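You operate a simulated robot arm through the tools that you are given. There is no shell and no other tool. Be economical: measure what you need, move in short steps, check, and stop when the job is done.

Carry out the task below with a simulated robot arm. There is one attempt and no reset: what you move stays moved.

TASK
Turn the laser beam into the white sensor with a teal cube.
Fine: switch the laser off first; push the black block a hand's width out of the sensor's line and set the cube; don't move laser or sensor; then switch on again and see the sensor's lamp lit.

Only the result counts: the job must be done as asked and must still hold three seconds after the hand-in. Knocking over, shifting, dropping, spilling or breaking anything else fails it.

THE ROBOT
A 7-joint arm with a fingered hand on a trunk, on a base that drives. Base frame: it is fixed to the floor where the robot stands at the start and does not move with it; the origin is under the middle of the robot, x ahead of it, y to its left, z up; the surface under the hand at the start is at about z = 91. Units: cm, degrees, N and s.
With the tool pointing down near the work surface it reaches from about 32 to 70 cm from the robot's upright axis, wherever it stands. Its first joint turns from -69.0 to 172.0 degrees. Places, roughly: black block (5x5x6 cm) [50, 90, 90]; laser switch [50, 10, 100]. Payload 3.4 kg.
The TCP is the grasp point between the finger pads, 2.5 cm short of the fingertips. In the tool frame z runs along the fingers and y along their closing line. Largest opening 8.8 cm; the body of the gripper starts 2.9 cm behind the TCP. The gripper is a hand of 5 fingers: y runs from the thumb to the fingers, the wrist lies at [-1.3, -9.7, -16.2] in the tool frame, and closing takes about 1.5 s.
Orientation is told as [roll, pitch, yaw] about the base's x, y, z axes, in that order, counted from this pose: with the fingers straight down and the wrist toward the robot, the tool's x, y and z point along [0, 1, 0], [1, 0, 0] and [0, 0, -1] of the base frame.

THE INTERFACE
- The arm moves only by the tool jog_arm. Its argument "motion" is a list that holds one entry, the list of rows, each a list of 7 numbers: the turn, a rotation vector about the base's x, y, z in rad, then the shift along the base's x, y, z in cm, then the finger opening in cm, from 0 to 8.8. In form: [[[ax, ay, az, tx, ty, tz, fingers], ...]]. A call has 1 to 10 rows; each row shifts and turns the commanded pose from where the row before left it. Rows are played at 5 a second. More than 5 cm and 8.6 degrees between two rows, or a gripper value outside its range, and nothing of the call is played. Where a pose cannot be reached the arm comes as near as it can. A force on the tool above 40 N (or 10 N above the force at the start of the call, whichever is more), or a blocked arm, ends the call early, and 0.2 s more pass. The fingers move at their own pace (about 15.3 cm/s each) and stop on an object; they squeeze with about 23 N. The grip force told is the motor's: it shows also when the fingers shut on nothing. Time passes only in rows, and 0.2 s behind the last, so rows that do not move let the fingers close. The reply holds the time, the measured pose of the TCP, the force on the tool along the base axes, the opening and the grip force, in the units named above and with some noise, with the torque about the TCP (base axes, N m) and any sound that the robot's microphone picked up.
- Cameras (640 x 400 px; columns grow to the right, rows downward): "scene" is now at [11.34, 5.11, 144.98]; the picture's right is [0.63, -0.78, 0.00], its down [-0.56, -0.45, -0.69] and it looks along [0.54, 0.44, -0.72] (base axes); focal length 248 px, centre (320, 200). "wrist" rides on the gripper at [5.9, -7.9, -10.5] in the tool frame; the picture's right is [-0.73, 0.32, -0.61], its down [-0.62, -0.68, 0.38] and it looks along [-0.29, 0.66, 0.70] (tool axes); focal length 234 px, centre (320, 200). There is no depth. A picture from a camera that has moved, and an enlarged one, comes with that camera's place and axes in the base frame and with its lens.
- get_image(camera): a new picture of that camera. No time passes.
- slide_trunk(by): slides the trunk up (or, below 0, down) by that many cm; the arm and the scene camera ride with it, the base frame stays. It gives what a move gives, with no picture.
- base_move(legs): drives the robot by 1 to 6 legs, each [ahead, left, turn to the left] in cm, cm and degrees, along the robot's own axes; the way and the turn of a leg run together, so that a leg with both is an arc; at most 150 cm and 180 degrees a leg. The arm and the cameras ride along, it lands a little off, and it stops where it bumps. It gives what a move gives.
- set_grasp(shape): the hand has 5 fingers and takes this shape, open, in about a second: jaw (thumb against the fingers, like two jaws); tri (thumb and two fingers); tip (a fingertip pinch); poke (one finger out to press); point (the index stretched); flat (the hand flat); cup (the hand cupped); fist (a fist). The gripper value then closes the fingers along that shape, each until it touches; the sizes above hold for jaw. It gives what a move gives, with no picture.
- head_to(pan, tilt): turns the head with the scene camera to pan (to the left, within 86 degrees either way) and tilt (down, from -29 to 69), counted from straight ahead of the robot. It gives what a move gives.
- zoom(camera, box): a new picture of the part [left, top, right, bottom] of that camera's present view, enlarged. No time passes.
- sign_off(): hands the job in; it is judged then, once.

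Work in short steps. Places have to be worked out from the pictures, the camera data and where the tool is seen: move nearer, look again, correct. Check each grasp and each placing, and mend what went wrong. You have 120 turns and 82 pictures in all, those below and enlarged ones among them. Open the gripper and draw the arm clear of the work before you hand the job in, unless the task says otherwise; then end with one line.

The tools are called after "Emit:" as name(argument=value, ...) on one line, values as JSON. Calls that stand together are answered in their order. jog_arm: Moves the arm, as the interface text tells. Its arguments: {"type":"object","properties":{"motion":{"type":"array"}},"required":["motion"]} The other tools are called the same way: slide_trunk (by) slides the trunk up or down; set_grasp (shape) gives the hand a shape; base_move (legs) drives the base; head_to (pan, tilt) turns the head that bears the scene camera; get_image (camera) takes a picture; zoom (camera, box) takes an enlarged picture of a part of a camera's view; sign_off () hands the job in.

At the start:

```text
clock: 0.0
tcp_pos: [41.41, 13.26, 122.82]
tool_rot: [0.0, -0.1, 0.0]
ft_force: [-0.3, 0.3, 0.4]
moment: [-0.01, 0.01, 0.01]
opening: 8.73
grasp_force: 0.0
shape: jaw
trunk travel left (down, up): [-72.5, 21.5]
robot x, y, heading: [-0.26, 0.02, 0.0]
head pan, tilt: [39.0, 46.1]
```

scene: 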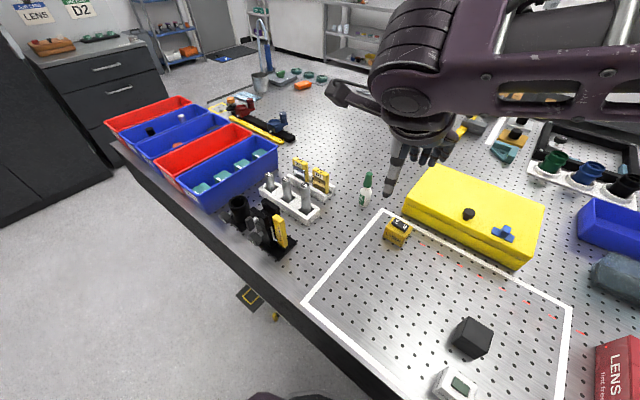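
wrist: 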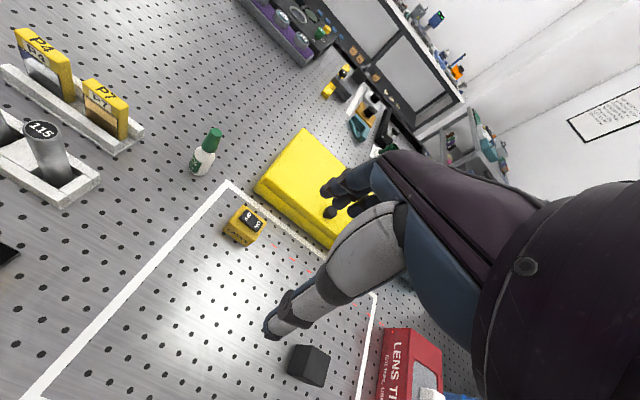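

I'll look at the details first: the work area with laser, sensor and block, and the teal items in the bin.

Emit:
zoom(camera="scene", box=[360, 150, 640, 400])

Emit:
zoom(camera="scene", box=[100, 80, 340, 260])

```text
1.60 times, centred on (500, 275) of scene
camera zoom: at [11.34, 5.11, 144.98], right [0.63, -0.78, 0.0], down [-0.56, -0.45, -0.69], along [0.54, 0.44, -0.72], focal length 397 px, centre (32, 80)
```

zoom: 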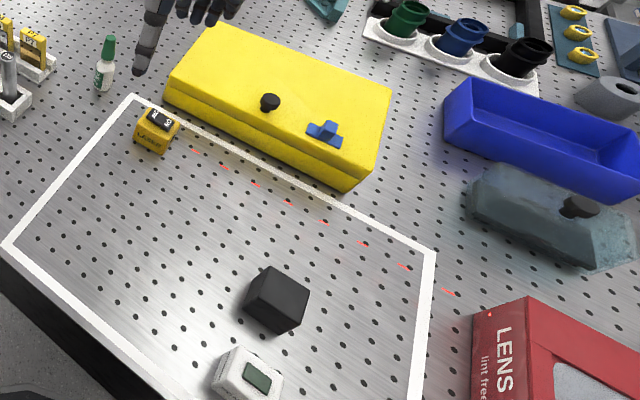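

```text
2.22 times, centred on (220, 170) of scene
camera zoom: at [11.34, 5.11, 144.98], right [0.63, -0.78, 0.0], down [-0.56, -0.45, -0.69], along [0.54, 0.44, -0.72], focal length 552 px, centre (542, 267)
```

zoom: 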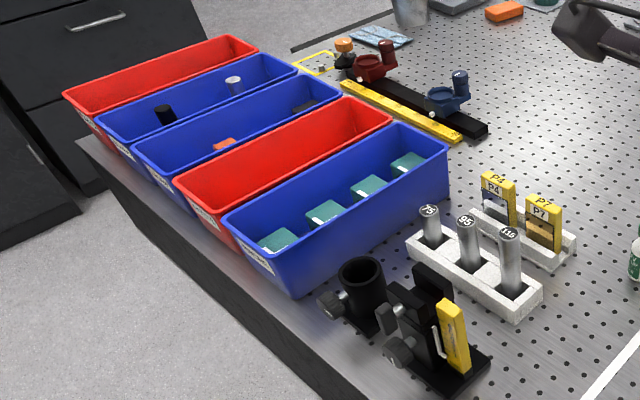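

The laser is the small yellow box with a rocker on top; its beam runs in -y to the red box. I'll turn the head to look straight at the work area.

Emit:
head_to(pan=-5, tilt=55)

Emit:
get_image(camera="scene")

```text
clock: 1.1
tcp_pos: [41.3, 13.18, 122.86]
tool_rot: [0.1, 0.0, 0.0]
ft_force: [-0.4, 0.1, -0.3]
moment: [-0.02, -0.02, -0.02]
opening: 8.78
grasp_force: 0.0
shape: jaw
trunk travel left (down, up): [-72.5, 21.5]
robot x, y, heading: [-0.19, -0.28, -0.1]
head pan, tilt: [-5.0, 55.0]
```

```text
77 pictures are left
camera scene: at [12.27, -0.57, 143.78], right [-0.09, -1.0, 0.0], down [-0.82, 0.07, -0.57], along [0.57, -0.05, -0.82], focal length 248 px, centre (320, 200)
```

scene: 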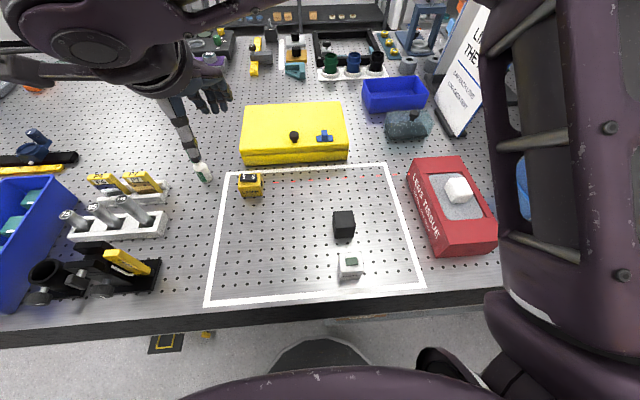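

Emit:
zoom(camera="scene", box=[200, 150, 440, 300])

Emit:
zoom(camera="scene", box=[220, 160, 280, 205])

Emit:
zoom(camera="scene", box=[310, 200, 390, 290])

```text
2.67 times, centred on (320, 225) of scene
camera zoom: at [12.27, -0.57, 143.78], right [-0.09, -1.0, 0.0], down [-0.82, 0.07, -0.57], along [0.57, -0.05, -0.82], focal length 662 px, centre (320, 133)
```

zoom: 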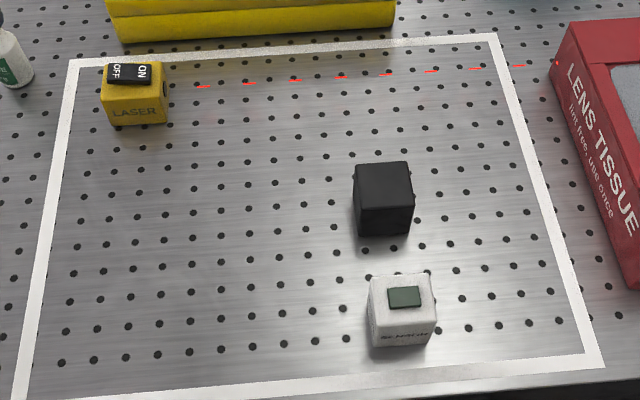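

```text
8.89 times, centred on (250, 182) of scene
camera zoom: at [12.27, -0.57, 143.78], right [-0.09, -1.0, 0.0], down [-0.82, 0.07, -0.57], along [0.57, -0.05, -0.82], focal length 2206 px, centre (942, 356)
```

zoom: 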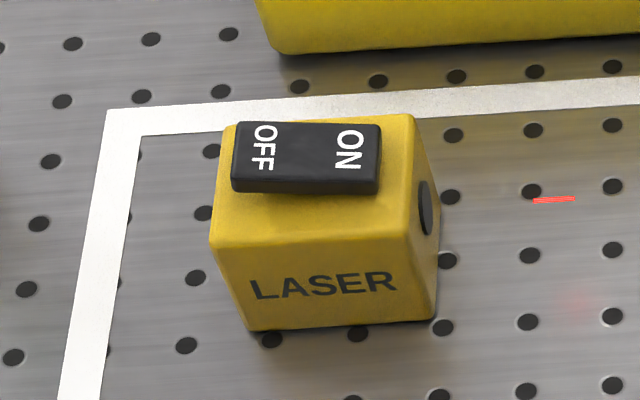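

```text
4.44 times, centred on (350, 245) of scene
camera zoom: at [12.27, -0.57, 143.78], right [-0.09, -1.0, 0.0], down [-0.82, 0.07, -0.57], along [0.57, -0.05, -0.82], focal length 1103 px, centre (187, 0)
```

zoom: 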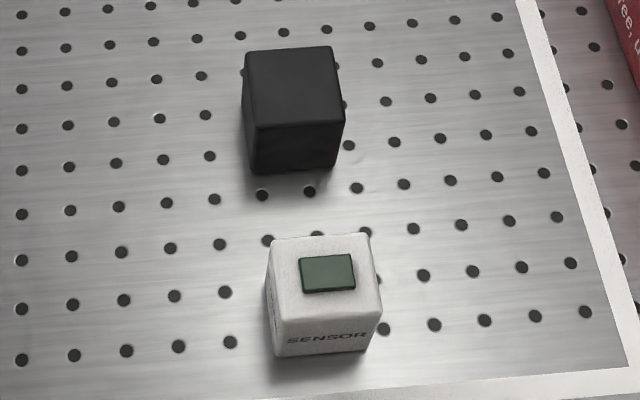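

Estimates: beam at x≈53.9, z≈93.5; laser [54,13.6]; sensor centred [30,-8.4]; black block centred [40,-8.5]. Now look at the bin with the teal cubes and its surroundings.

Emit:
head_to(pan=62, tilt=45)

Emit:
get_image(camera="scene")

Emit:
zoom(camera="scene", box=[300, 120, 460, 220])

```text
clock: 2.5
tcp_pos: [41.38, 13.32, 122.83]
tool_rot: [0.0, 0.0, 0.1]
ft_force: [-0.7, 0.0, 0.1]
moment: [-0.01, -0.01, 0.03]
opening: 8.78
grasp_force: 0.1
shape: jaw
trunk travel left (down, up): [-72.5, 21.5]
robot x, y, heading: [-0.43, -0.09, -0.0]
head pan, tilt: [62.0, 45.0]
```

```text
73 pictures are left
camera scene: at [8.91, 7.22, 145.12], right [0.88, -0.47, 0.0], down [-0.33, -0.62, -0.71], along [0.33, 0.62, -0.71], focal length 248 px, centre (320, 200)
```

scene: 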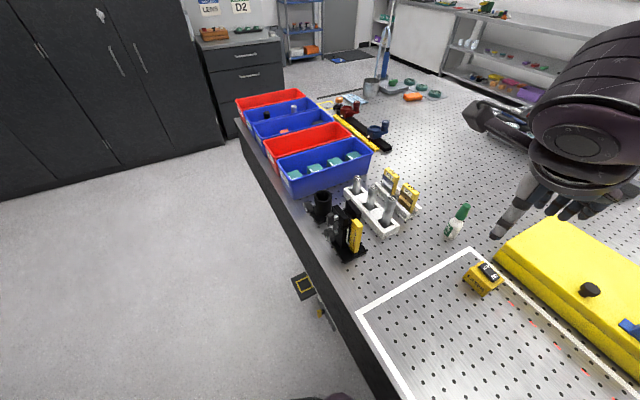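

```text
4.00 times, centred on (380, 170) of scene
camera zoom: at [8.91, 7.22, 145.12], right [0.88, -0.47, 0.0], down [-0.33, -0.62, -0.71], along [0.33, 0.62, -0.71], focal length 993 px, centre (80, 320)
```

zoom: 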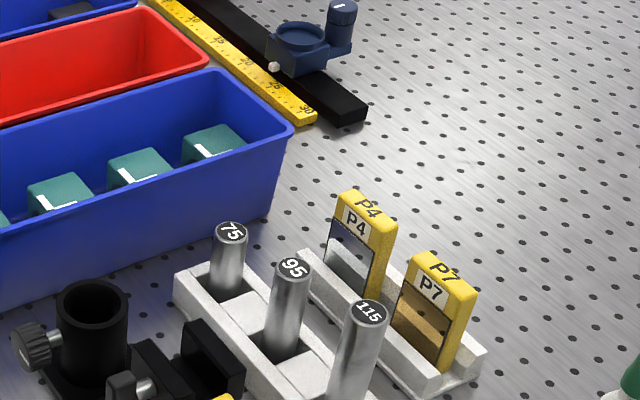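

The cubes sit in the blue bin near y≈65. First, the laser off: I shape the hand to poke and see where the fingertip lies.

Emit:
set_grasp(shape="poke")

Emit:
head_to(pan=20, tilt=40)

Emit:
get_image(camera="scene")

Emit:
get_image(camera="wrist")

```text
clock: 3.4
tcp_pos: [41.29, 13.32, 122.77]
tool_rot: [0.0, 0.0, 0.0]
ft_force: [0.4, 0.4, 0.5]
moment: [-0.01, -0.02, -0.01]
opening: 0.0
grasp_force: 0.1
shape: poke
trunk travel left (down, up): [-72.5, 21.5]
robot x, y, heading: [-0.28, 0.32, 0.1]
head pan, tilt: [62.0, 45.0]
```

```text
clock: 4.5
tcp_pos: [41.36, 13.23, 122.84]
tool_rot: [0.0, 0.0, 0.0]
ft_force: [-0.1, 0.1, 0.1]
moment: [0.01, 0.0, -0.01]
opening: 0.0
grasp_force: 0.0
shape: poke
trunk travel left (down, up): [-72.5, 21.5]
robot x, y, heading: [0.1, -0.18, -0.1]
head pan, tilt: [20.0, 40.0]
```

```text
71 pictures are left
camera scene: at [13.07, 2.96, 145.85], right [0.34, -0.94, 0.0], down [-0.6, -0.22, -0.77], along [0.72, 0.26, -0.64], focal length 248 px, centre (320, 200)
```

scene: 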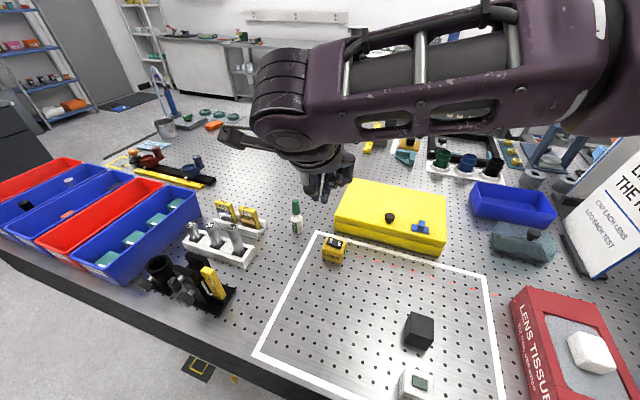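

```text
70 pictures are left
camera wrist: at [33.45, 19.22, 133.24], right [0.32, -0.73, 0.61], down [-0.68, -0.62, -0.38], along [0.66, -0.29, -0.7], focal length 234 px, centre (320, 200)
```

wrist: 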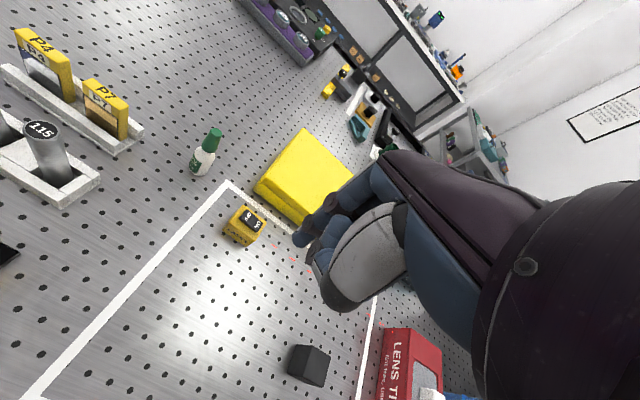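

Zoom on the hand in both cameras to triangulate the poking fingertip.

Emit:
zoom(camera="scene", box=[260, 130, 380, 210])

Emit:
zoom(camera="wrist", box=[260, 160, 420, 320])

```text
5.00 times, centred on (320, 170) of scene
camera zoom: at [13.07, 2.96, 145.85], right [0.34, -0.94, 0.0], down [-0.6, -0.22, -0.77], along [0.72, 0.26, -0.64], focal length 1241 px, centre (320, 350)
```

zoom: 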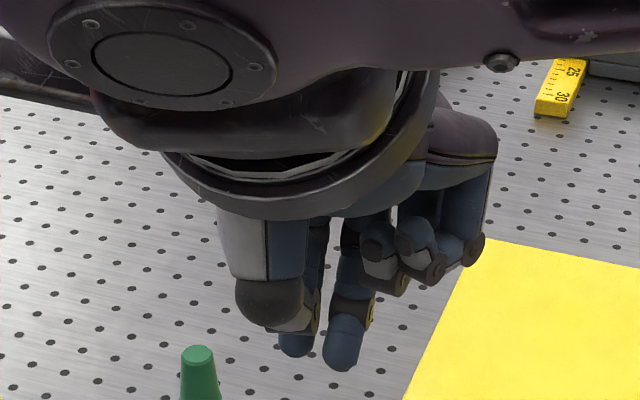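

```text
2.50 times, centred on (340, 240) of wrist
camera zoom: at [33.45, 19.22, 133.24], right [0.32, -0.73, 0.61], down [-0.68, -0.62, -0.38], along [0.66, -0.29, -0.7], focal length 585 px, centre (270, 100)
```

zoom: 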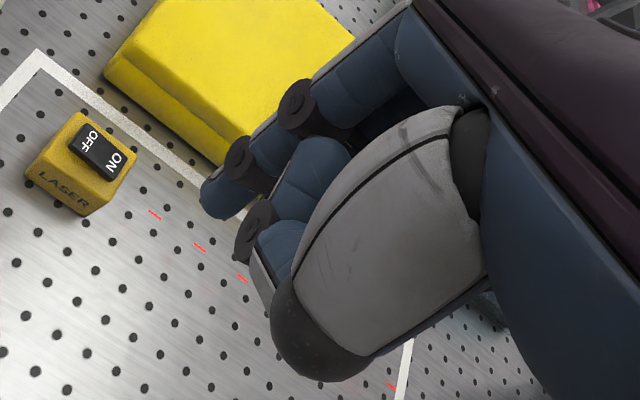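

Fingers in poke look ambiguous; compare with the "point" shape.

Emit:
set_grasp(shape="point")

Emit:
zoom(camera="scene", box=[260, 130, 380, 210])

Emit:
zoom(camera="wrist", box=[260, 160, 420, 320])

```text
clock: 5.4
tcp_pos: [41.4, 13.33, 122.77]
tool_rot: [0.0, 0.0, 0.0]
ft_force: [0.1, 0.0, 0.4]
moment: [-0.02, -0.01, -0.01]
opening: 0.0
grasp_force: 0.1
shape: point
trunk travel left (down, up): [-72.5, 21.5]
robot x, y, heading: [-0.18, 0.12, -0.1]
head pan, tilt: [20.0, 40.0]
```

```text
5.00 times, centred on (320, 170) of scene
camera zoom: at [13.07, 2.95, 145.85], right [0.34, -0.94, 0.0], down [-0.6, -0.22, -0.77], along [0.72, 0.26, -0.64], focal length 1241 px, centre (320, 350)
```

zoom: 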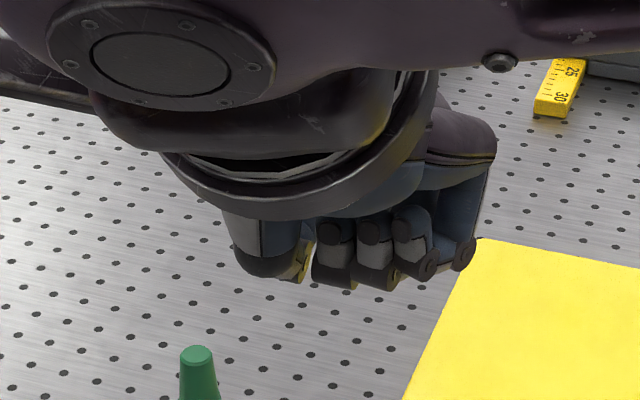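

```text
2.50 times, centred on (340, 240) of wrist
camera zoom: at [33.45, 19.22, 133.24], right [0.32, -0.73, 0.61], down [-0.68, -0.62, -0.38], along [0.66, -0.29, -0.7], focal length 585 px, centre (270, 100)
```

zoom: 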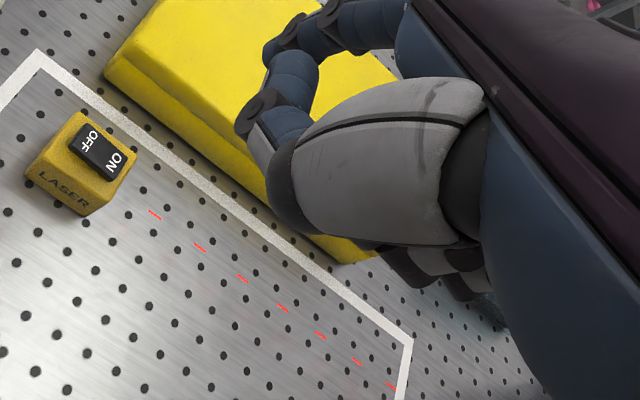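

"Point" is worse; poke shows two adjacent tips about 2.6 cm below the TCP, ±0.8 cm in y. I'll use poke, tilted so the +y finger leads, and go above the OFF end (≈[54.2,15.2]).

Emit:
set_grasp(shape="poke")

Emit:
jog_arm(motion=[[[-0.1, 0, 0, 3.2, 0.4, -3, 0], [-0.1, 0, 0, 3.2, 0.4, -3, 0], [0, 0, 0, 3.2, 0.4, -3, 0], [0, 0, 0, 3.2, 0.4, -3, 0], [0, 0, 0, 0, 0, -3.5, 0], [0, 0, 0, 0, 0, -3.5, 0]]])

Emit:
get_image(camera="wrist")

Emit:
get_image(camera="scene")

```text
clock: 6.3
tcp_pos: [41.22, 13.23, 122.82]
tool_rot: [0.1, 0.0, 0.1]
ft_force: [-1.2, 0.4, -1.4]
moment: [0.01, 0.0, -0.01]
opening: 0.0
grasp_force: 0.0
shape: poke
trunk travel left (down, up): [-72.5, 21.5]
robot x, y, heading: [-0.15, -0.06, -0.0]
head pan, tilt: [20.0, 40.0]
```

```text
clock: 7.7
tcp_pos: [54.22, 14.93, 103.71]
tool_rot: [-11.4, 0.1, 0.1]
ft_force: [-0.6, -0.1, 0.0]
moment: [0.0, 0.02, -0.01]
opening: 0.0
grasp_force: 23.1
shape: jaw
trunk travel left (down, up): [-72.5, 21.5]
robot x, y, heading: [0.07, -0.38, 0.0]
head pan, tilt: [20.0, 40.0]
```

```text
65 pictures are left
camera wrist: at [46.31, 22.82, 112.77], right [0.32, -0.59, 0.74], down [-0.68, -0.69, -0.25], along [0.66, -0.42, -0.63], focal length 234 px, centre (320, 200)
```

wrist: 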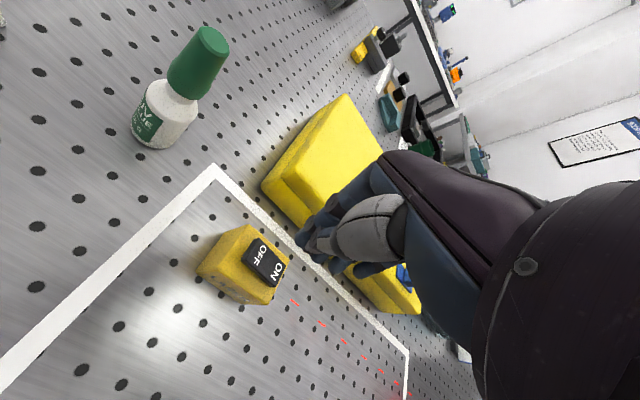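

```text
64 pictures are left
camera scene: at [13.19, 2.96, 145.84], right [0.34, -0.94, 0.0], down [-0.6, -0.22, -0.77], along [0.72, 0.26, -0.64], focal length 248 px, centre (320, 200)
```

scene: 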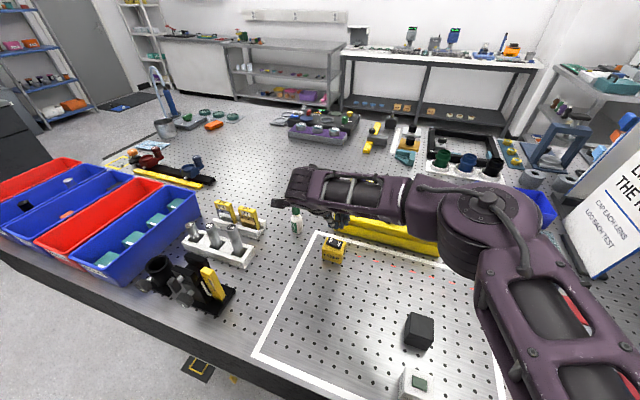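

The gripper value 0 turned the hand into a closed jaw. I'll look closely at how its tips lie relative to the rocker.

Emit:
zoom(camera="wrist", box=[190, 160, 430, 310])

Emit:
zoom(camera="scene", box=[270, 170, 430, 270])

```text
2.67 times, centred on (310, 235) of wrist
camera zoom: at [46.31, 22.82, 112.77], right [0.32, -0.59, 0.74], down [-0.68, -0.69, -0.25], along [0.66, -0.42, -0.63], focal length 624 px, centre (347, 107)
```

zoom: 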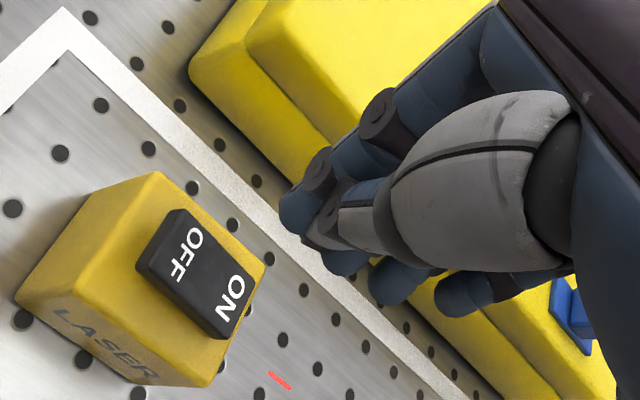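

```text
4.00 times, centred on (350, 220) of scene
camera zoom: at [13.19, 2.96, 145.84], right [0.34, -0.94, 0.0], down [-0.6, -0.22, -0.77], along [0.72, 0.26, -0.64], focal length 993 px, centre (200, 120)
```

zoom: 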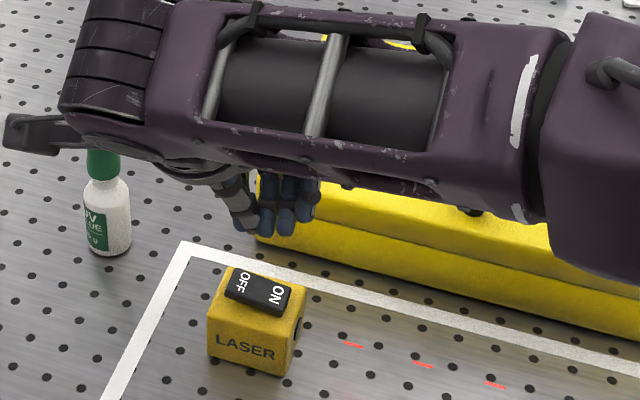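

Closed jaw works too: the index tip triangulates to about [54.6,15.0,101.1]. I'll tilt more so only the index leads, correct, and come down to just above the rocker.

Emit:
jog_arm(motion=[[[-0.1, 0, 0, -0.2, 0.2, -1, 0], [-0.05, 0, 0, -0.1, 0.15, -1, 0], [0, 0, 0, 0, 0, -1, 0], [0, 0, 0, 0, 0, -0.5, 0], [0, 0, 0, 0, 0, 0, 0]]])

Emit:
zoom(camera="wrist", box=[190, 160, 430, 310])

Emit:
zoom(camera="scene", box=[290, 200, 390, 270])

```text
clock: 8.9
tcp_pos: [53.84, 15.28, 100.2]
tool_rot: [-19.9, 0.1, 0.0]
ft_force: [0.0, -0.2, 0.5]
moment: [0.0, -0.03, -0.01]
opening: 0.0
grasp_force: 23.0
shape: jaw
trunk travel left (down, up): [-72.5, 21.5]
robot x, y, heading: [-0.23, 0.34, -0.0]
head pan, tilt: [20.0, 40.0]
```

```text
2.67 times, centred on (310, 235) of wrist
camera zoom: at [45.96, 24.38, 108.02], right [0.32, -0.47, 0.82], down [-0.68, -0.72, -0.15], along [0.66, -0.51, -0.56], focal length 624 px, centre (347, 107)
```

zoom: 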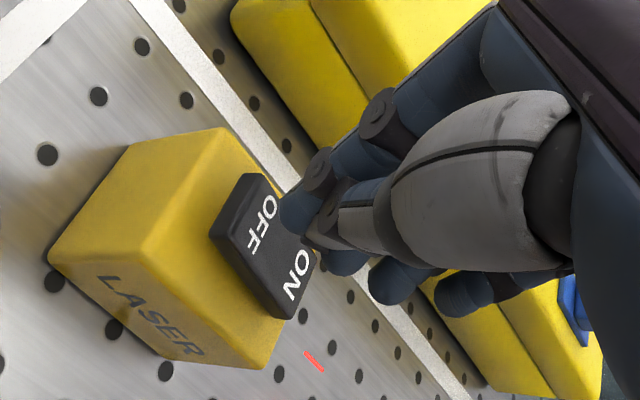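

```text
5.71 times, centred on (340, 235) of scene
camera zoom: at [13.07, 2.94, 145.85], right [0.34, -0.94, 0.0], down [-0.6, -0.22, -0.77], along [0.72, 0.26, -0.64], focal length 1418 px, centre (206, 0)
```

zoom: 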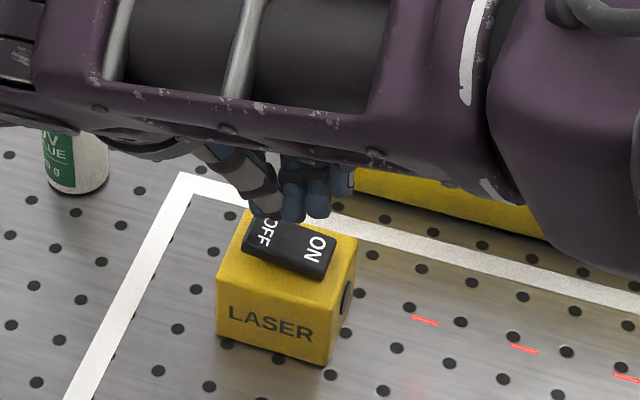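

The index tip is just above the OFF end (≈[54.0,15.1,97.7]). Press down gently in small steps.

Emit:
jog_arm(motion=[[[0, 0, 0, 0.1, 0, -0.3, 0], [0, 0, 0, 0.1, 0, -0.3, 0], [0, 0, 0, 0, 0, -0.3, 0], [0, 0, 0, 0, 0, -0.2, 0]]])

Emit:
zoom(camera="scene", box=[290, 200, 390, 270])

```text
clock: 9.9
tcp_pos: [53.97, 15.22, 99.14]
tool_rot: [-20.0, 0.0, 0.0]
ft_force: [-0.1, 0.0, -0.1]
moment: [0.03, 0.02, 0.0]
opening: 0.01
grasp_force: 22.6
shape: jaw
trunk travel left (down, up): [-72.5, 21.5]
robot x, y, heading: [0.11, -0.17, -0.0]
head pan, tilt: [20.0, 40.0]
```

```text
5.71 times, centred on (340, 235) of scene
camera zoom: at [13.09, 2.95, 145.85], right [0.34, -0.94, 0.0], down [-0.6, -0.22, -0.77], along [0.72, 0.26, -0.64], focal length 1418 px, centre (206, 0)
```

zoom: 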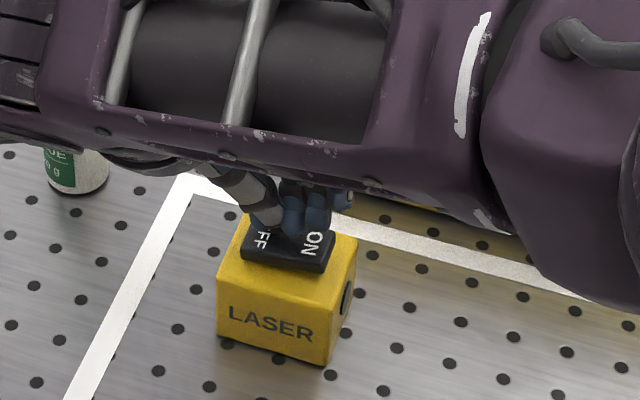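

The beam is gone — laser off. I lift clear, untilt, and travel to the -y side of the black block, staying high.

Emit:
jog_arm(motion=[[[0, 0, 0, 0, 0, 4, 0], [0, 0, 0, 0, 0, 4, 0], [0.12, 0, 0, -2, -3, 3, 0], [0.12, 0, 0, -2, -4, 0, 0], [0.109, 0, 0, -2, -4.3, 0, 0], [0, 0, 0, -2, -4.4, 0, 0], [0, 0, 0, -2, -4.4, 0, 0], [0, 0, 0, -2, -4.4, 0, 0], [0, 0, 0, -2, -4.5, 0, 0]]])

Emit:
head_to(pan=-5, tilt=55)

Emit:
get_image(camera="scene")

Emit:
get_image(camera="wrist")

```text
clock: 11.9
tcp_pos: [39.89, -13.92, 110.26]
tool_rot: [0.2, 0.0, 0.1]
ft_force: [0.0, -0.3, 0.9]
moment: [0.02, -0.02, 0.04]
opening: 0.0
grasp_force: 23.0
shape: jaw
trunk travel left (down, up): [-72.5, 21.5]
robot x, y, heading: [-0.28, 0.27, -0.2]
head pan, tilt: [20.0, 40.0]
```

```text
clock: 12.8
tcp_pos: [40.01, -13.7, 110.16]
tool_rot: [-0.1, 0.2, 0.1]
ft_force: [1.4, -0.1, 0.0]
moment: [0.0, 0.0, -0.01]
opening: 0.0
grasp_force: 22.8
shape: jaw
trunk travel left (down, up): [-72.5, 21.5]
robot x, y, heading: [-0.31, -0.06, 0.1]
head pan, tilt: [-5.0, 55.0]
```

```text
58 pictures are left
camera scene: at [12.26, -0.6, 143.79], right [-0.09, -1.0, 0.0], down [-0.82, 0.07, -0.57], along [0.57, -0.05, -0.82], focal length 248 px, centre (320, 200)
```

scene: 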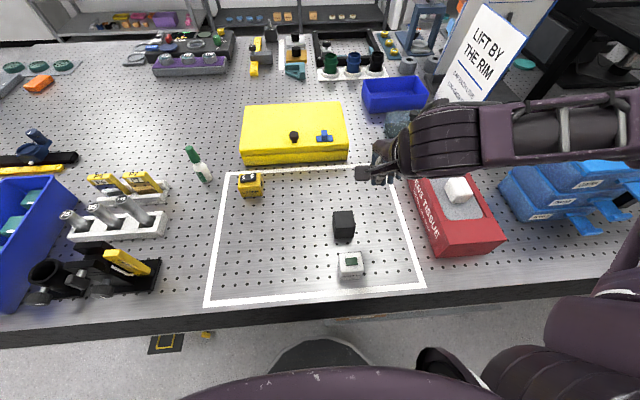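

```text
57 pictures are left
camera wrist: at [32.18, -7.8, 120.64], right [0.32, -0.73, 0.61], down [-0.68, -0.62, -0.38], along [0.66, -0.29, -0.7], focal length 234 px, centre (320, 200)
```

wrist: 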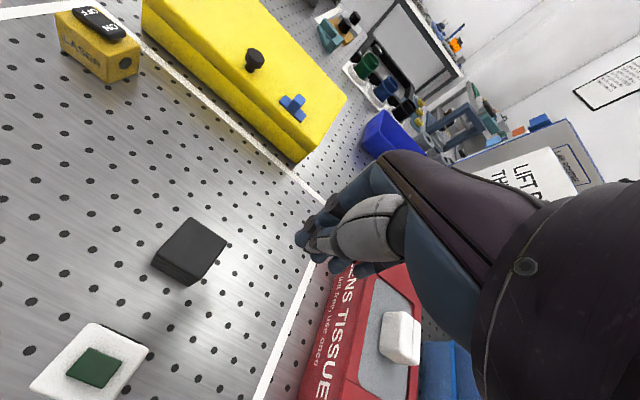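

Hand is beside the block with laser still off. I descend partway and check clearance of forearm and fingers against the red and blue boxes.

Emit:
jog_arm(motion=[[[0, 0, 0, 0, 0, -3, 0], [0, 0, 0, 0, 0, -3, 0], [0, 0, 0, 0, 0, -3, 0]]])

Emit:
get_image(camera="scene")

Emit:
get_image(camera="wrist")

```text
clock: 13.6
tcp_pos: [40.2, -13.64, 101.12]
tool_rot: [-0.1, 0.0, 0.0]
ft_force: [-0.1, -0.4, 0.6]
moment: [0.03, 0.0, 0.01]
opening: 0.0
grasp_force: 23.2
shape: jaw
trunk travel left (down, up): [-72.5, 21.5]
robot x, y, heading: [0.15, -0.08, 0.2]
head pan, tilt: [-5.0, 55.0]
```

```text
56 pictures are left
camera scene: at [12.32, -0.64, 143.78], right [-0.09, -1.0, 0.0], down [-0.82, 0.07, -0.57], along [0.57, -0.05, -0.82], focal length 248 px, centre (320, 200)
```

scene: 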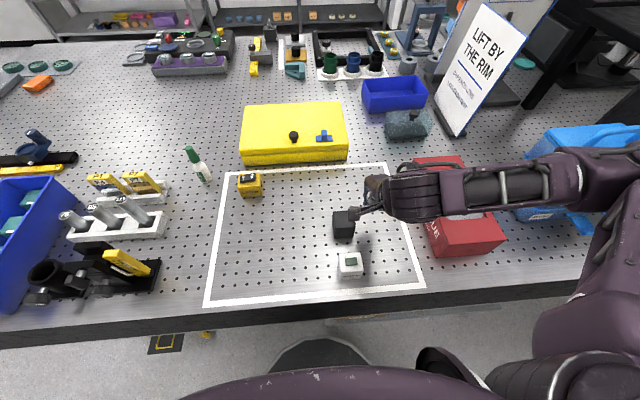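

```text
55 pictures are left
camera wrist: at [32.2, -7.84, 111.57], right [0.32, -0.73, 0.61], down [-0.68, -0.62, -0.38], along [0.66, -0.29, -0.7], focal length 234 px, centre (320, 200)
```

wrist: 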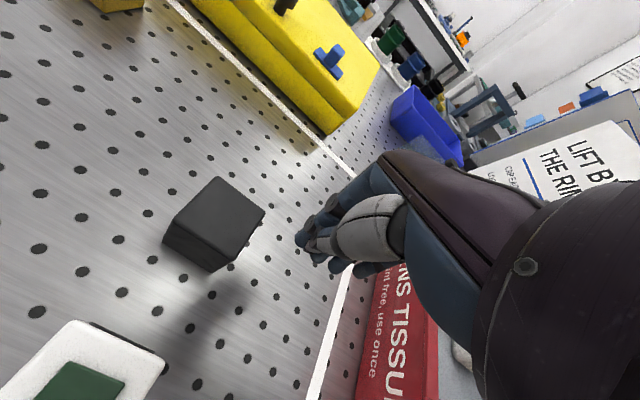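

Clearance looks fine so far. I descend to TCP z≈96 (tips ≈93.4, block top 97) in short steps.

Emit:
jog_arm(motion=[[[0, 0, 0, 0, 0, -2, 0], [0, 0, 0, 0, 0, -2, 0], [0, 0, 0, 0, 0, -1.1, 0]]])

Emit:
get_image(camera="wrist")

Emit:
zoom(camera="scene", box=[300, 130, 540, 290])

```text
clock: 14.4
tcp_pos: [40.0, -13.67, 96.18]
tool_rot: [0.0, 0.0, 0.1]
ft_force: [-0.4, -0.3, 0.0]
moment: [0.01, 0.01, -0.03]
opening: 0.0
grasp_force: 23.2
shape: jaw
trunk travel left (down, up): [-72.5, 21.5]
robot x, y, heading: [0.41, 0.28, -0.0]
head pan, tilt: [-5.0, 55.0]
```

```text
54 pictures are left
camera wrist: at [32.16, -7.81, 106.54], right [0.32, -0.73, 0.61], down [-0.68, -0.62, -0.38], along [0.66, -0.29, -0.7], focal length 234 px, centre (320, 200)
```

wrist: 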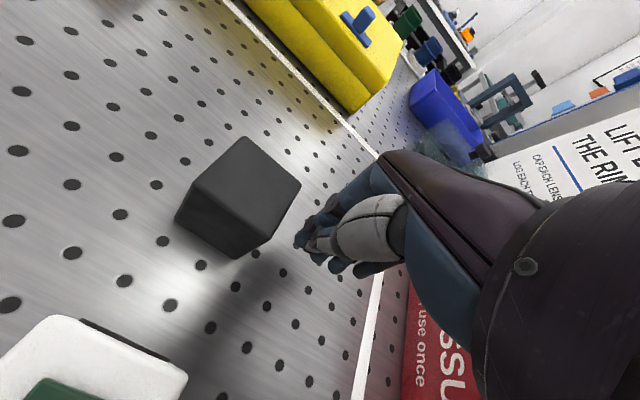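

```text
2.50 times, centred on (420, 210) of scene
camera zoom: at [12.26, -0.59, 143.78], right [-0.09, -1.0, 0.0], down [-0.82, 0.07, -0.57], along [0.57, -0.05, -0.82], focal length 620 px, centre (70, 175)
```

zoom: 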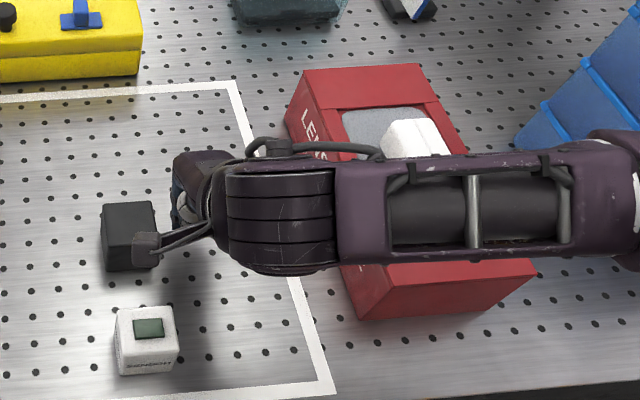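

All clear. Now push the block along +y, slow rows, about 10 cm of block travel.

Emit:
jog_arm(motion=[[[0, 0, 0, 0, 1, 0, 0], [0, 0, 0, 0, 1, 0, 0], [0, 0, 0, 0, 1, 0, 0], [0, 0, 0, 0, 1, 0, 0], [0, 0, 0, 0, 1, 0, 0]]])

Emit:
get_image(camera="wrist")

```text
clock: 15.6
tcp_pos: [40.13, -8.7, 96.16]
tool_rot: [0.0, 0.0, 0.1]
ft_force: [0.5, -1.3, 0.4]
moment: [0.01, -0.01, 0.01]
opening: 0.0
grasp_force: 23.7
shape: jaw
trunk travel left (down, up): [-72.5, 21.5]
robot x, y, heading: [0.14, -0.06, 0.1]
head pan, tilt: [-5.0, 55.0]
```

```text
52 pictures are left
camera wrist: at [32.19, -2.75, 106.52], right [0.32, -0.73, 0.61], down [-0.68, -0.62, -0.38], along [0.66, -0.29, -0.7], focal length 234 px, centre (320, 200)
```

wrist: 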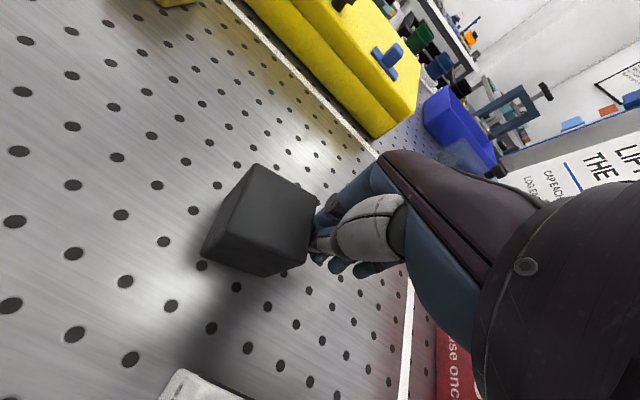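

The block slides squarely with little force. Continue about 6.5 cm, then back off and lift.

Emit:
jog_arm(motion=[[[0, 0, 0, 0, 1.1, 0, 0], [0, 0, 0, 0, 1.1, 0, 0], [0, 0, 0, 0, 1.1, 0, 0], [0, 0, 0, 0, 1.1, 0, 0], [0, 0, 0, 0, 1.1, 0, 0], [0, 0, 0, 0, 1.0, 0, 0], [0, 0, 0, 0, -1.5, 0, 0], [0, 0, 0, 0, -1, 2, 0], [0, 0, 0, 0, 0, 4, 0], [0, 0, 0, 0, 0, 4, 0]]])

Emit:
zoom(camera="scene", box=[200, 150, 440, 300])

```text
clock: 17.8
tcp_pos: [40.01, -4.61, 106.15]
tool_rot: [0.1, 0.0, 0.1]
ft_force: [-0.2, 0.5, 0.0]
moment: [-0.01, -0.02, -0.01]
opening: 0.0
grasp_force: 22.8
shape: jaw
trunk travel left (down, up): [-72.5, 21.5]
robot x, y, heading: [-0.33, 0.17, -0.3]
head pan, tilt: [-5.0, 55.0]
```

```text
2.67 times, centred on (320, 225) of scene
camera zoom: at [12.18, -0.61, 143.78], right [-0.09, -1.0, 0.0], down [-0.82, 0.07, -0.57], along [0.57, -0.05, -0.82], focal length 662 px, centre (320, 133)
```

zoom: 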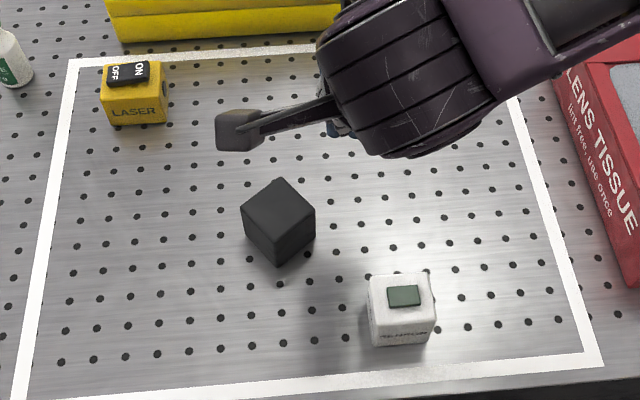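

The block moved ~8.7 cm and turned about 45°. I'll nudge it another ~1.8 cm for a safe hand's width.

Emit:
jog_arm(motion=[[[0, 0, 0, -2.4, -2.6, 0, 0], [0, 0, 0, 0, 0, -4, 0], [0, 0, 0, 0, 0, -4, 0], [0, 0, 0, 0, 0, -2, 0], [0, 0, 0, 0, 1.2, 0, 0], [0, 0, 0, 0, 1, 0, 0], [0, 0, 0, 0, 1, 0, 0], [0, 0, 0, 0, 1, 0, 0], [0, 0, 0, 0, 0.4, 0, 0]]])

Emit:
jog_arm(motion=[[[0, 0, 0, 0, -1.5, 0, 0], [0, 0, 0, 0, -0.5, 3, 0], [0, 0, 0, 0, 0, 4, 0], [0, 0, 0, 0, 0, 4, 0], [0, 0, 0, 0, -4, 4, 0], [0, 0, 0, 0, -4, 4, 0], [0, 0, 0, 0, -4, 4, 8.8], [0, 0, 0, 0, 0, 4, 8.8]]])

Emit:
zoom(camera="scene", box=[200, 150, 440, 300])

```text
clock: 19.8
tcp_pos: [38.73, -2.41, 96.08]
tool_rot: [0.0, 0.0, 0.0]
ft_force: [-0.1, -1.5, -0.2]
moment: [-0.01, 0.01, 0.01]
opening: 0.0
grasp_force: 23.1
shape: jaw
out of reach, approached as far as the arm can: row 1
trunk travel left (down, up): [-72.5, 21.5]
robot x, y, heading: [-0.12, 0.16, 0.1]
head pan, tilt: [-5.0, 55.0]
```

```text
refused: row 5 steps farther than a row can; nothing moved
```

```text
2.67 times, centred on (320, 225) of scene
camera zoom: at [12.27, -0.62, 143.78], right [-0.09, -1.0, 0.0], down [-0.82, 0.07, -0.57], along [0.57, -0.05, -0.82], focal length 662 px, centre (320, 133)
```

zoom: 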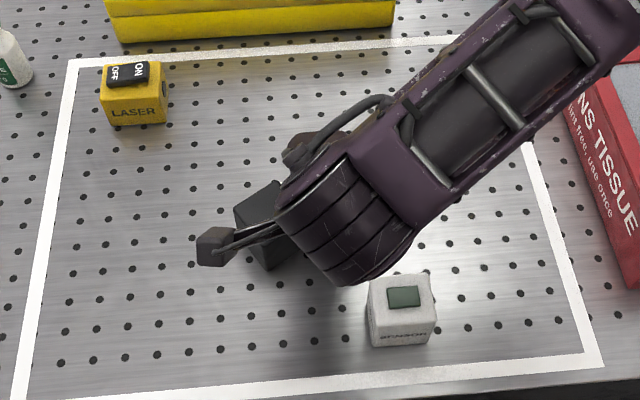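

Pushed a bit more (x stopped at 38.7). Back off and lift straight up, away from the sensor.

Emit:
jog_arm(motion=[[[0, 0, 0, 0, -1.2, 0, 0], [0, 0, 0, 0, 0, 4, 0], [0, 0, 0, 0, 0, 4, 0], [0, 0, 0, 0, 0, 4, 0], [0, 0, 0, 2, 0, 4, 0], [0, 0, 0, 2, -2, 4, 8.8], [0, 0, 0, 0, 0, 4, 8.8], [0, 0, 0, 0, 0, 4, 8.8]]])

Emit:
zoom(camera="scene", box=[200, 150, 440, 300])

```text
clock: 21.6
tcp_pos: [42.67, -5.53, 123.93]
tool_rot: [0.1, 0.0, 0.1]
ft_force: [0.3, -0.5, -0.4]
moment: [0.04, -0.02, -0.01]
opening: 8.02
grasp_force: 0.0
shape: jaw
trunk travel left (down, up): [-72.5, 21.5]
robot x, y, heading: [0.15, 0.01, -0.0]
head pan, tilt: [-5.0, 55.0]
```

```text
2.67 times, centred on (320, 225) of scene
camera zoom: at [12.16, -0.58, 143.79], right [-0.09, -1.0, 0.0], down [-0.82, 0.07, -0.57], along [0.57, -0.05, -0.82], focal length 662 px, centre (320, 133)
```

zoom: 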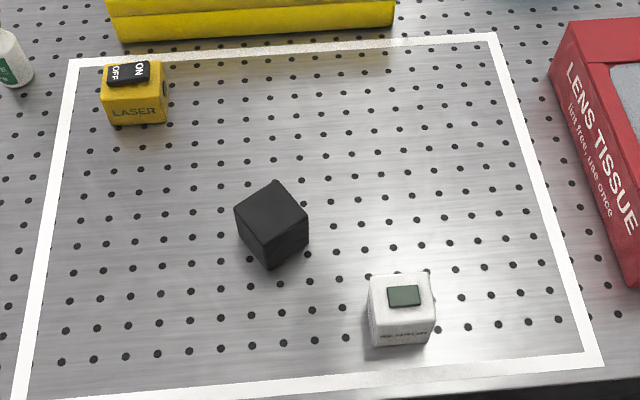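

Laser and sensor are untouched; the block is now clear by over 9 cm. Drive left ~50 cm towards the cube bin.

Emit:
base_move(legs=[[0, 50, 0]])

Emit:
head_to(pan=15, tilt=55)

Emit:
get_image(camera="scene")

Emit:
get_image(camera="wrist")

```text
clock: 24.5
tcp_pos: [42.91, 44.38, 123.97]
tool_rot: [0.0, -0.1, -0.2]
ft_force: [1.0, 0.3, -0.2]
moment: [0.01, -0.03, 0.01]
opening: 7.99
grasp_force: 0.0
shape: jaw
trunk travel left (down, up): [-72.5, 21.5]
robot x, y, heading: [-0.04, 50.02, -0.3]
head pan, tilt: [-5.0, 55.0]
```

```text
clock: 25.4
tcp_pos: [42.94, 44.49, 123.9]
tool_rot: [0.0, 0.0, -0.2]
ft_force: [0.1, 0.0, -0.5]
moment: [-0.01, -0.03, 0.01]
opening: 8.05
grasp_force: 0.1
shape: jaw
trunk travel left (down, up): [-72.5, 21.5]
robot x, y, heading: [-0.03, 50.2, -0.5]
head pan, tilt: [15.0, 55.0]
```

```text
48 pictures are left
camera scene: at [12.19, 51.99, 143.78], right [0.25, -0.97, 0.0], down [-0.79, -0.21, -0.57], along [0.55, 0.15, -0.82], focal length 248 px, centre (320, 200)
```

scene: 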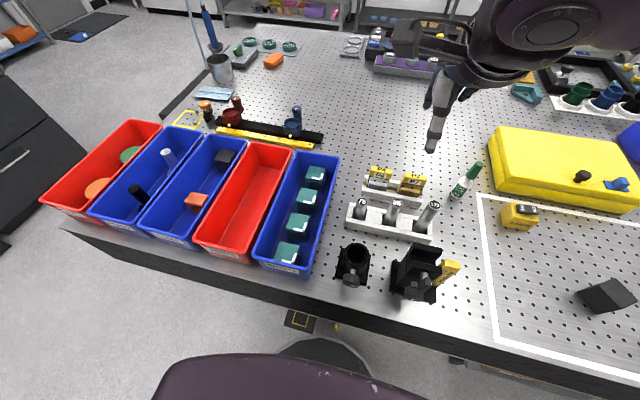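

```text
47 pictures are left
camera wrist: at [35.08, 50.36, 134.35], right [0.32, -0.73, 0.61], down [-0.68, -0.62, -0.38], along [0.66, -0.29, -0.7], focal length 234 px, centre (320, 200)
```

wrist: 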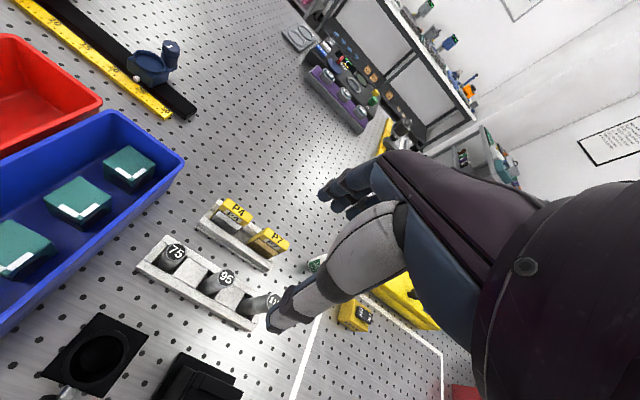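

Emit:
zoom(camera="scene", box=[240, 140, 360, 290])

Emit:
zoom(camera="wrist", box=[0, 110, 200, 290])

```text
2.67 times, centred on (300, 215) of scene
camera zoom: at [12.19, 51.99, 143.78], right [0.25, -0.97, 0.0], down [-0.79, -0.21, -0.57], along [0.55, 0.15, -0.82], focal length 662 px, centre (373, 160)
```

zoom: 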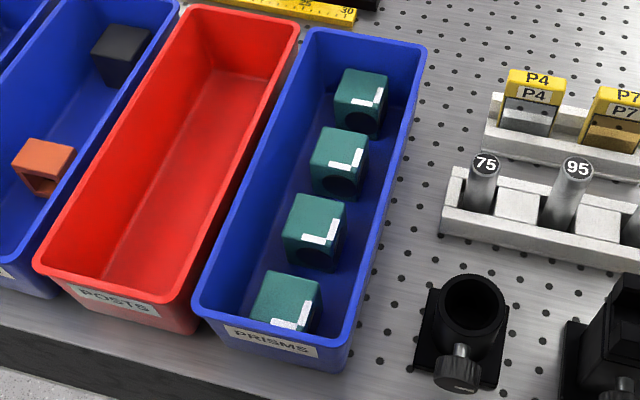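

```text
2.22 times, centred on (100, 200) of wrist
camera zoom: at [35.08, 50.36, 134.35], right [0.32, -0.73, 0.61], down [-0.68, -0.62, -0.38], along [0.66, -0.29, -0.7], focal length 520 px, centre (809, 200)
```

zoom: 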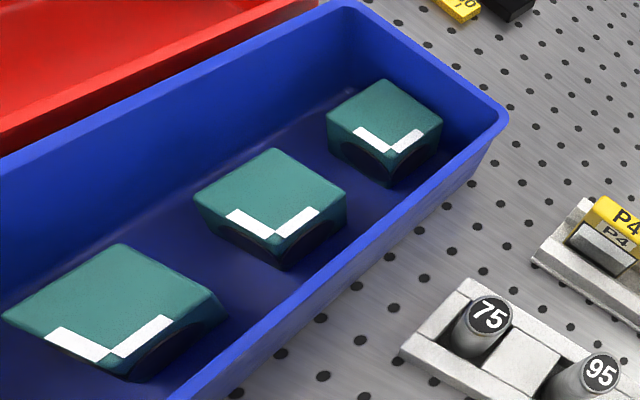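

The cubes carry an L mark whose legs run along the two port faces (round apertures at -x and -y now). The beam must enter at +y and leave at -x, so the cube has to be yawed by -90°. I'll grasp the second-farthest cube (≈[44,63.3], 5 cm) with hand yaw +90 so I place it at yaw 0. First rotate and move above it.

Emit:
jog_arm(motion=[[[0, 0, 0.1428, 0.1, 1.7, 0, 8.8], [0, 0, 0.1428, 0.1, 1.7, 0, 8.8], [0, 0, 0.1428, 0.1, 1.7, 0, 8.8], [0, 0, 0.1428, 0.1, 1.7, 0, 8.8], [0, 0, 0.1428, 0.1, 1.7, 0, 8.8], [0, 0, 0.1428, 0.1, 1.7, 0, 8.8], [0, 0, 0.1428, 0.1, 1.7, 0, 8.8], [0, 0, 0.1428, 0.1, 1.7, 0, 8.8], [0, 0, 0.1428, 0.1, 1.7, 0, 8.8], [0, 0, 0.1428, 0.1, 1.7, 0, 8.8]]])

Emit:
jog_arm(motion=[[[0, 0, 0.1428, 0, 1.7, 0, 8.8], [0, 0, 0, 0, 0, -4, 8.8], [0, 0, 0, 0, 0, -4, 8.8]]])

Emit:
get_image(camera="scene")

Emit:
get_image(camera="wrist")

```text
clock: 27.6
tcp_pos: [43.99, 61.57, 124.02]
tool_rot: [0.0, 0.0, 81.7]
ft_force: [1.7, 0.2, 0.3]
moment: [-0.03, 0.0, -0.04]
opening: 8.03
grasp_force: 0.0
shape: jaw
trunk travel left (down, up): [-72.5, 21.5]
robot x, y, heading: [0.55, 50.39, -0.4]
head pan, tilt: [15.0, 55.0]
```

```text
clock: 28.4
tcp_pos: [44.06, 63.14, 115.95]
tool_rot: [0.0, 0.0, 89.8]
ft_force: [0.2, -0.3, -0.2]
moment: [0.02, 0.01, -0.01]
opening: 8.03
grasp_force: 0.0
shape: jaw
trunk travel left (down, up): [-72.5, 21.5]
robot x, y, heading: [0.27, 50.25, -0.0]
head pan, tilt: [15.0, 55.0]
```

```text
44 pictures are left
camera scene: at [12.23, 52.02, 143.78], right [0.25, -0.97, 0.0], down [-0.79, -0.21, -0.57], along [0.55, 0.15, -0.82], focal length 248 px, centre (320, 200)
```

scene: 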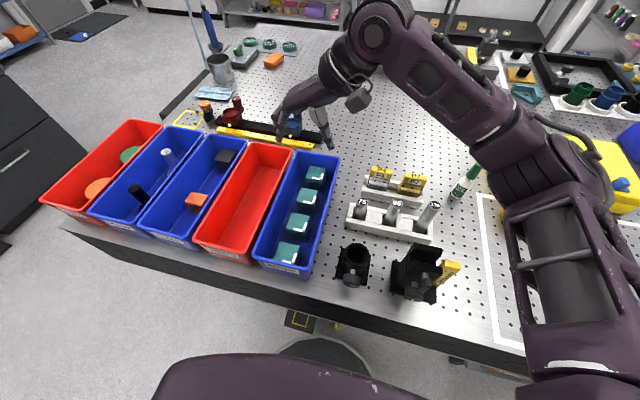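

```text
43 pictures are left
camera wrist: at [38.12, 55.27, 126.29], right [0.73, 0.32, 0.61], down [0.62, -0.68, -0.38], along [0.29, 0.66, -0.7], focal length 234 px, centre (320, 200)
```

wrist: 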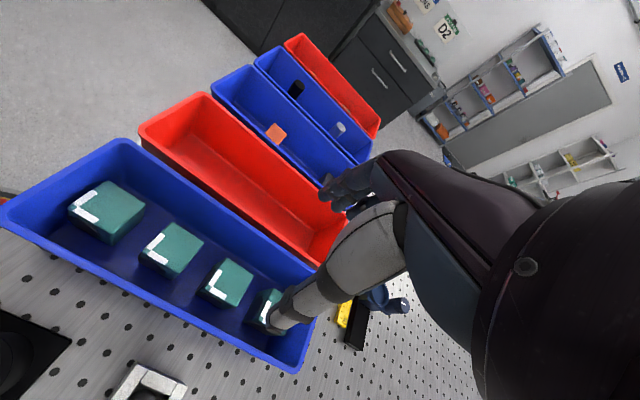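

Wrist view confirms cube 2 at ≈[44.2,63.4]. Zoom to measure the bin walls for finger clearance.

Emit:
zoom(camera="wrist", box=[120, 200, 360, 380])

Emit:
zoom(camera="scene", box=[250, 90, 370, 200])

```text
2.22 times, centred on (240, 290) of wrist
camera zoom: at [38.12, 55.27, 126.29], right [0.73, 0.32, 0.61], down [0.62, -0.68, -0.38], along [0.29, 0.66, -0.7], focal length 520 px, centre (498, 0)
```

zoom: 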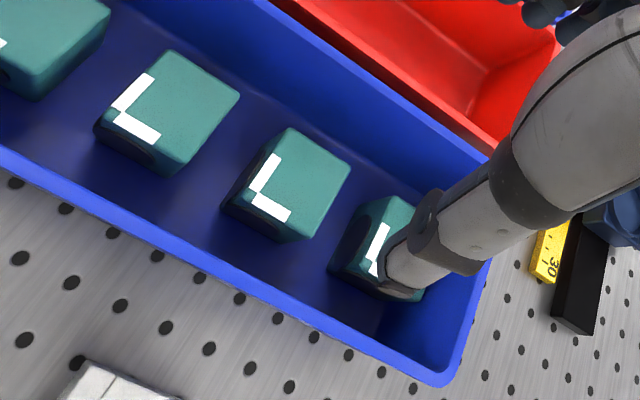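

```text
3.64 times, centred on (310, 145) of scene
camera zoom: at [12.23, 52.02, 143.78], right [0.25, -0.97, 0.0], down [-0.79, -0.21, -0.57], along [0.55, 0.15, -0.82], focal length 903 px, centre (356, 400)
```

zoom: 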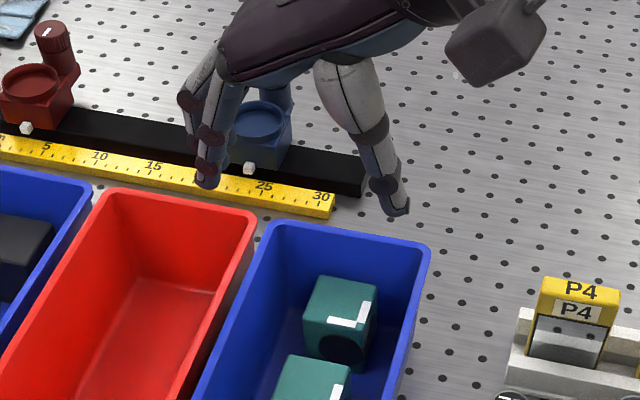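

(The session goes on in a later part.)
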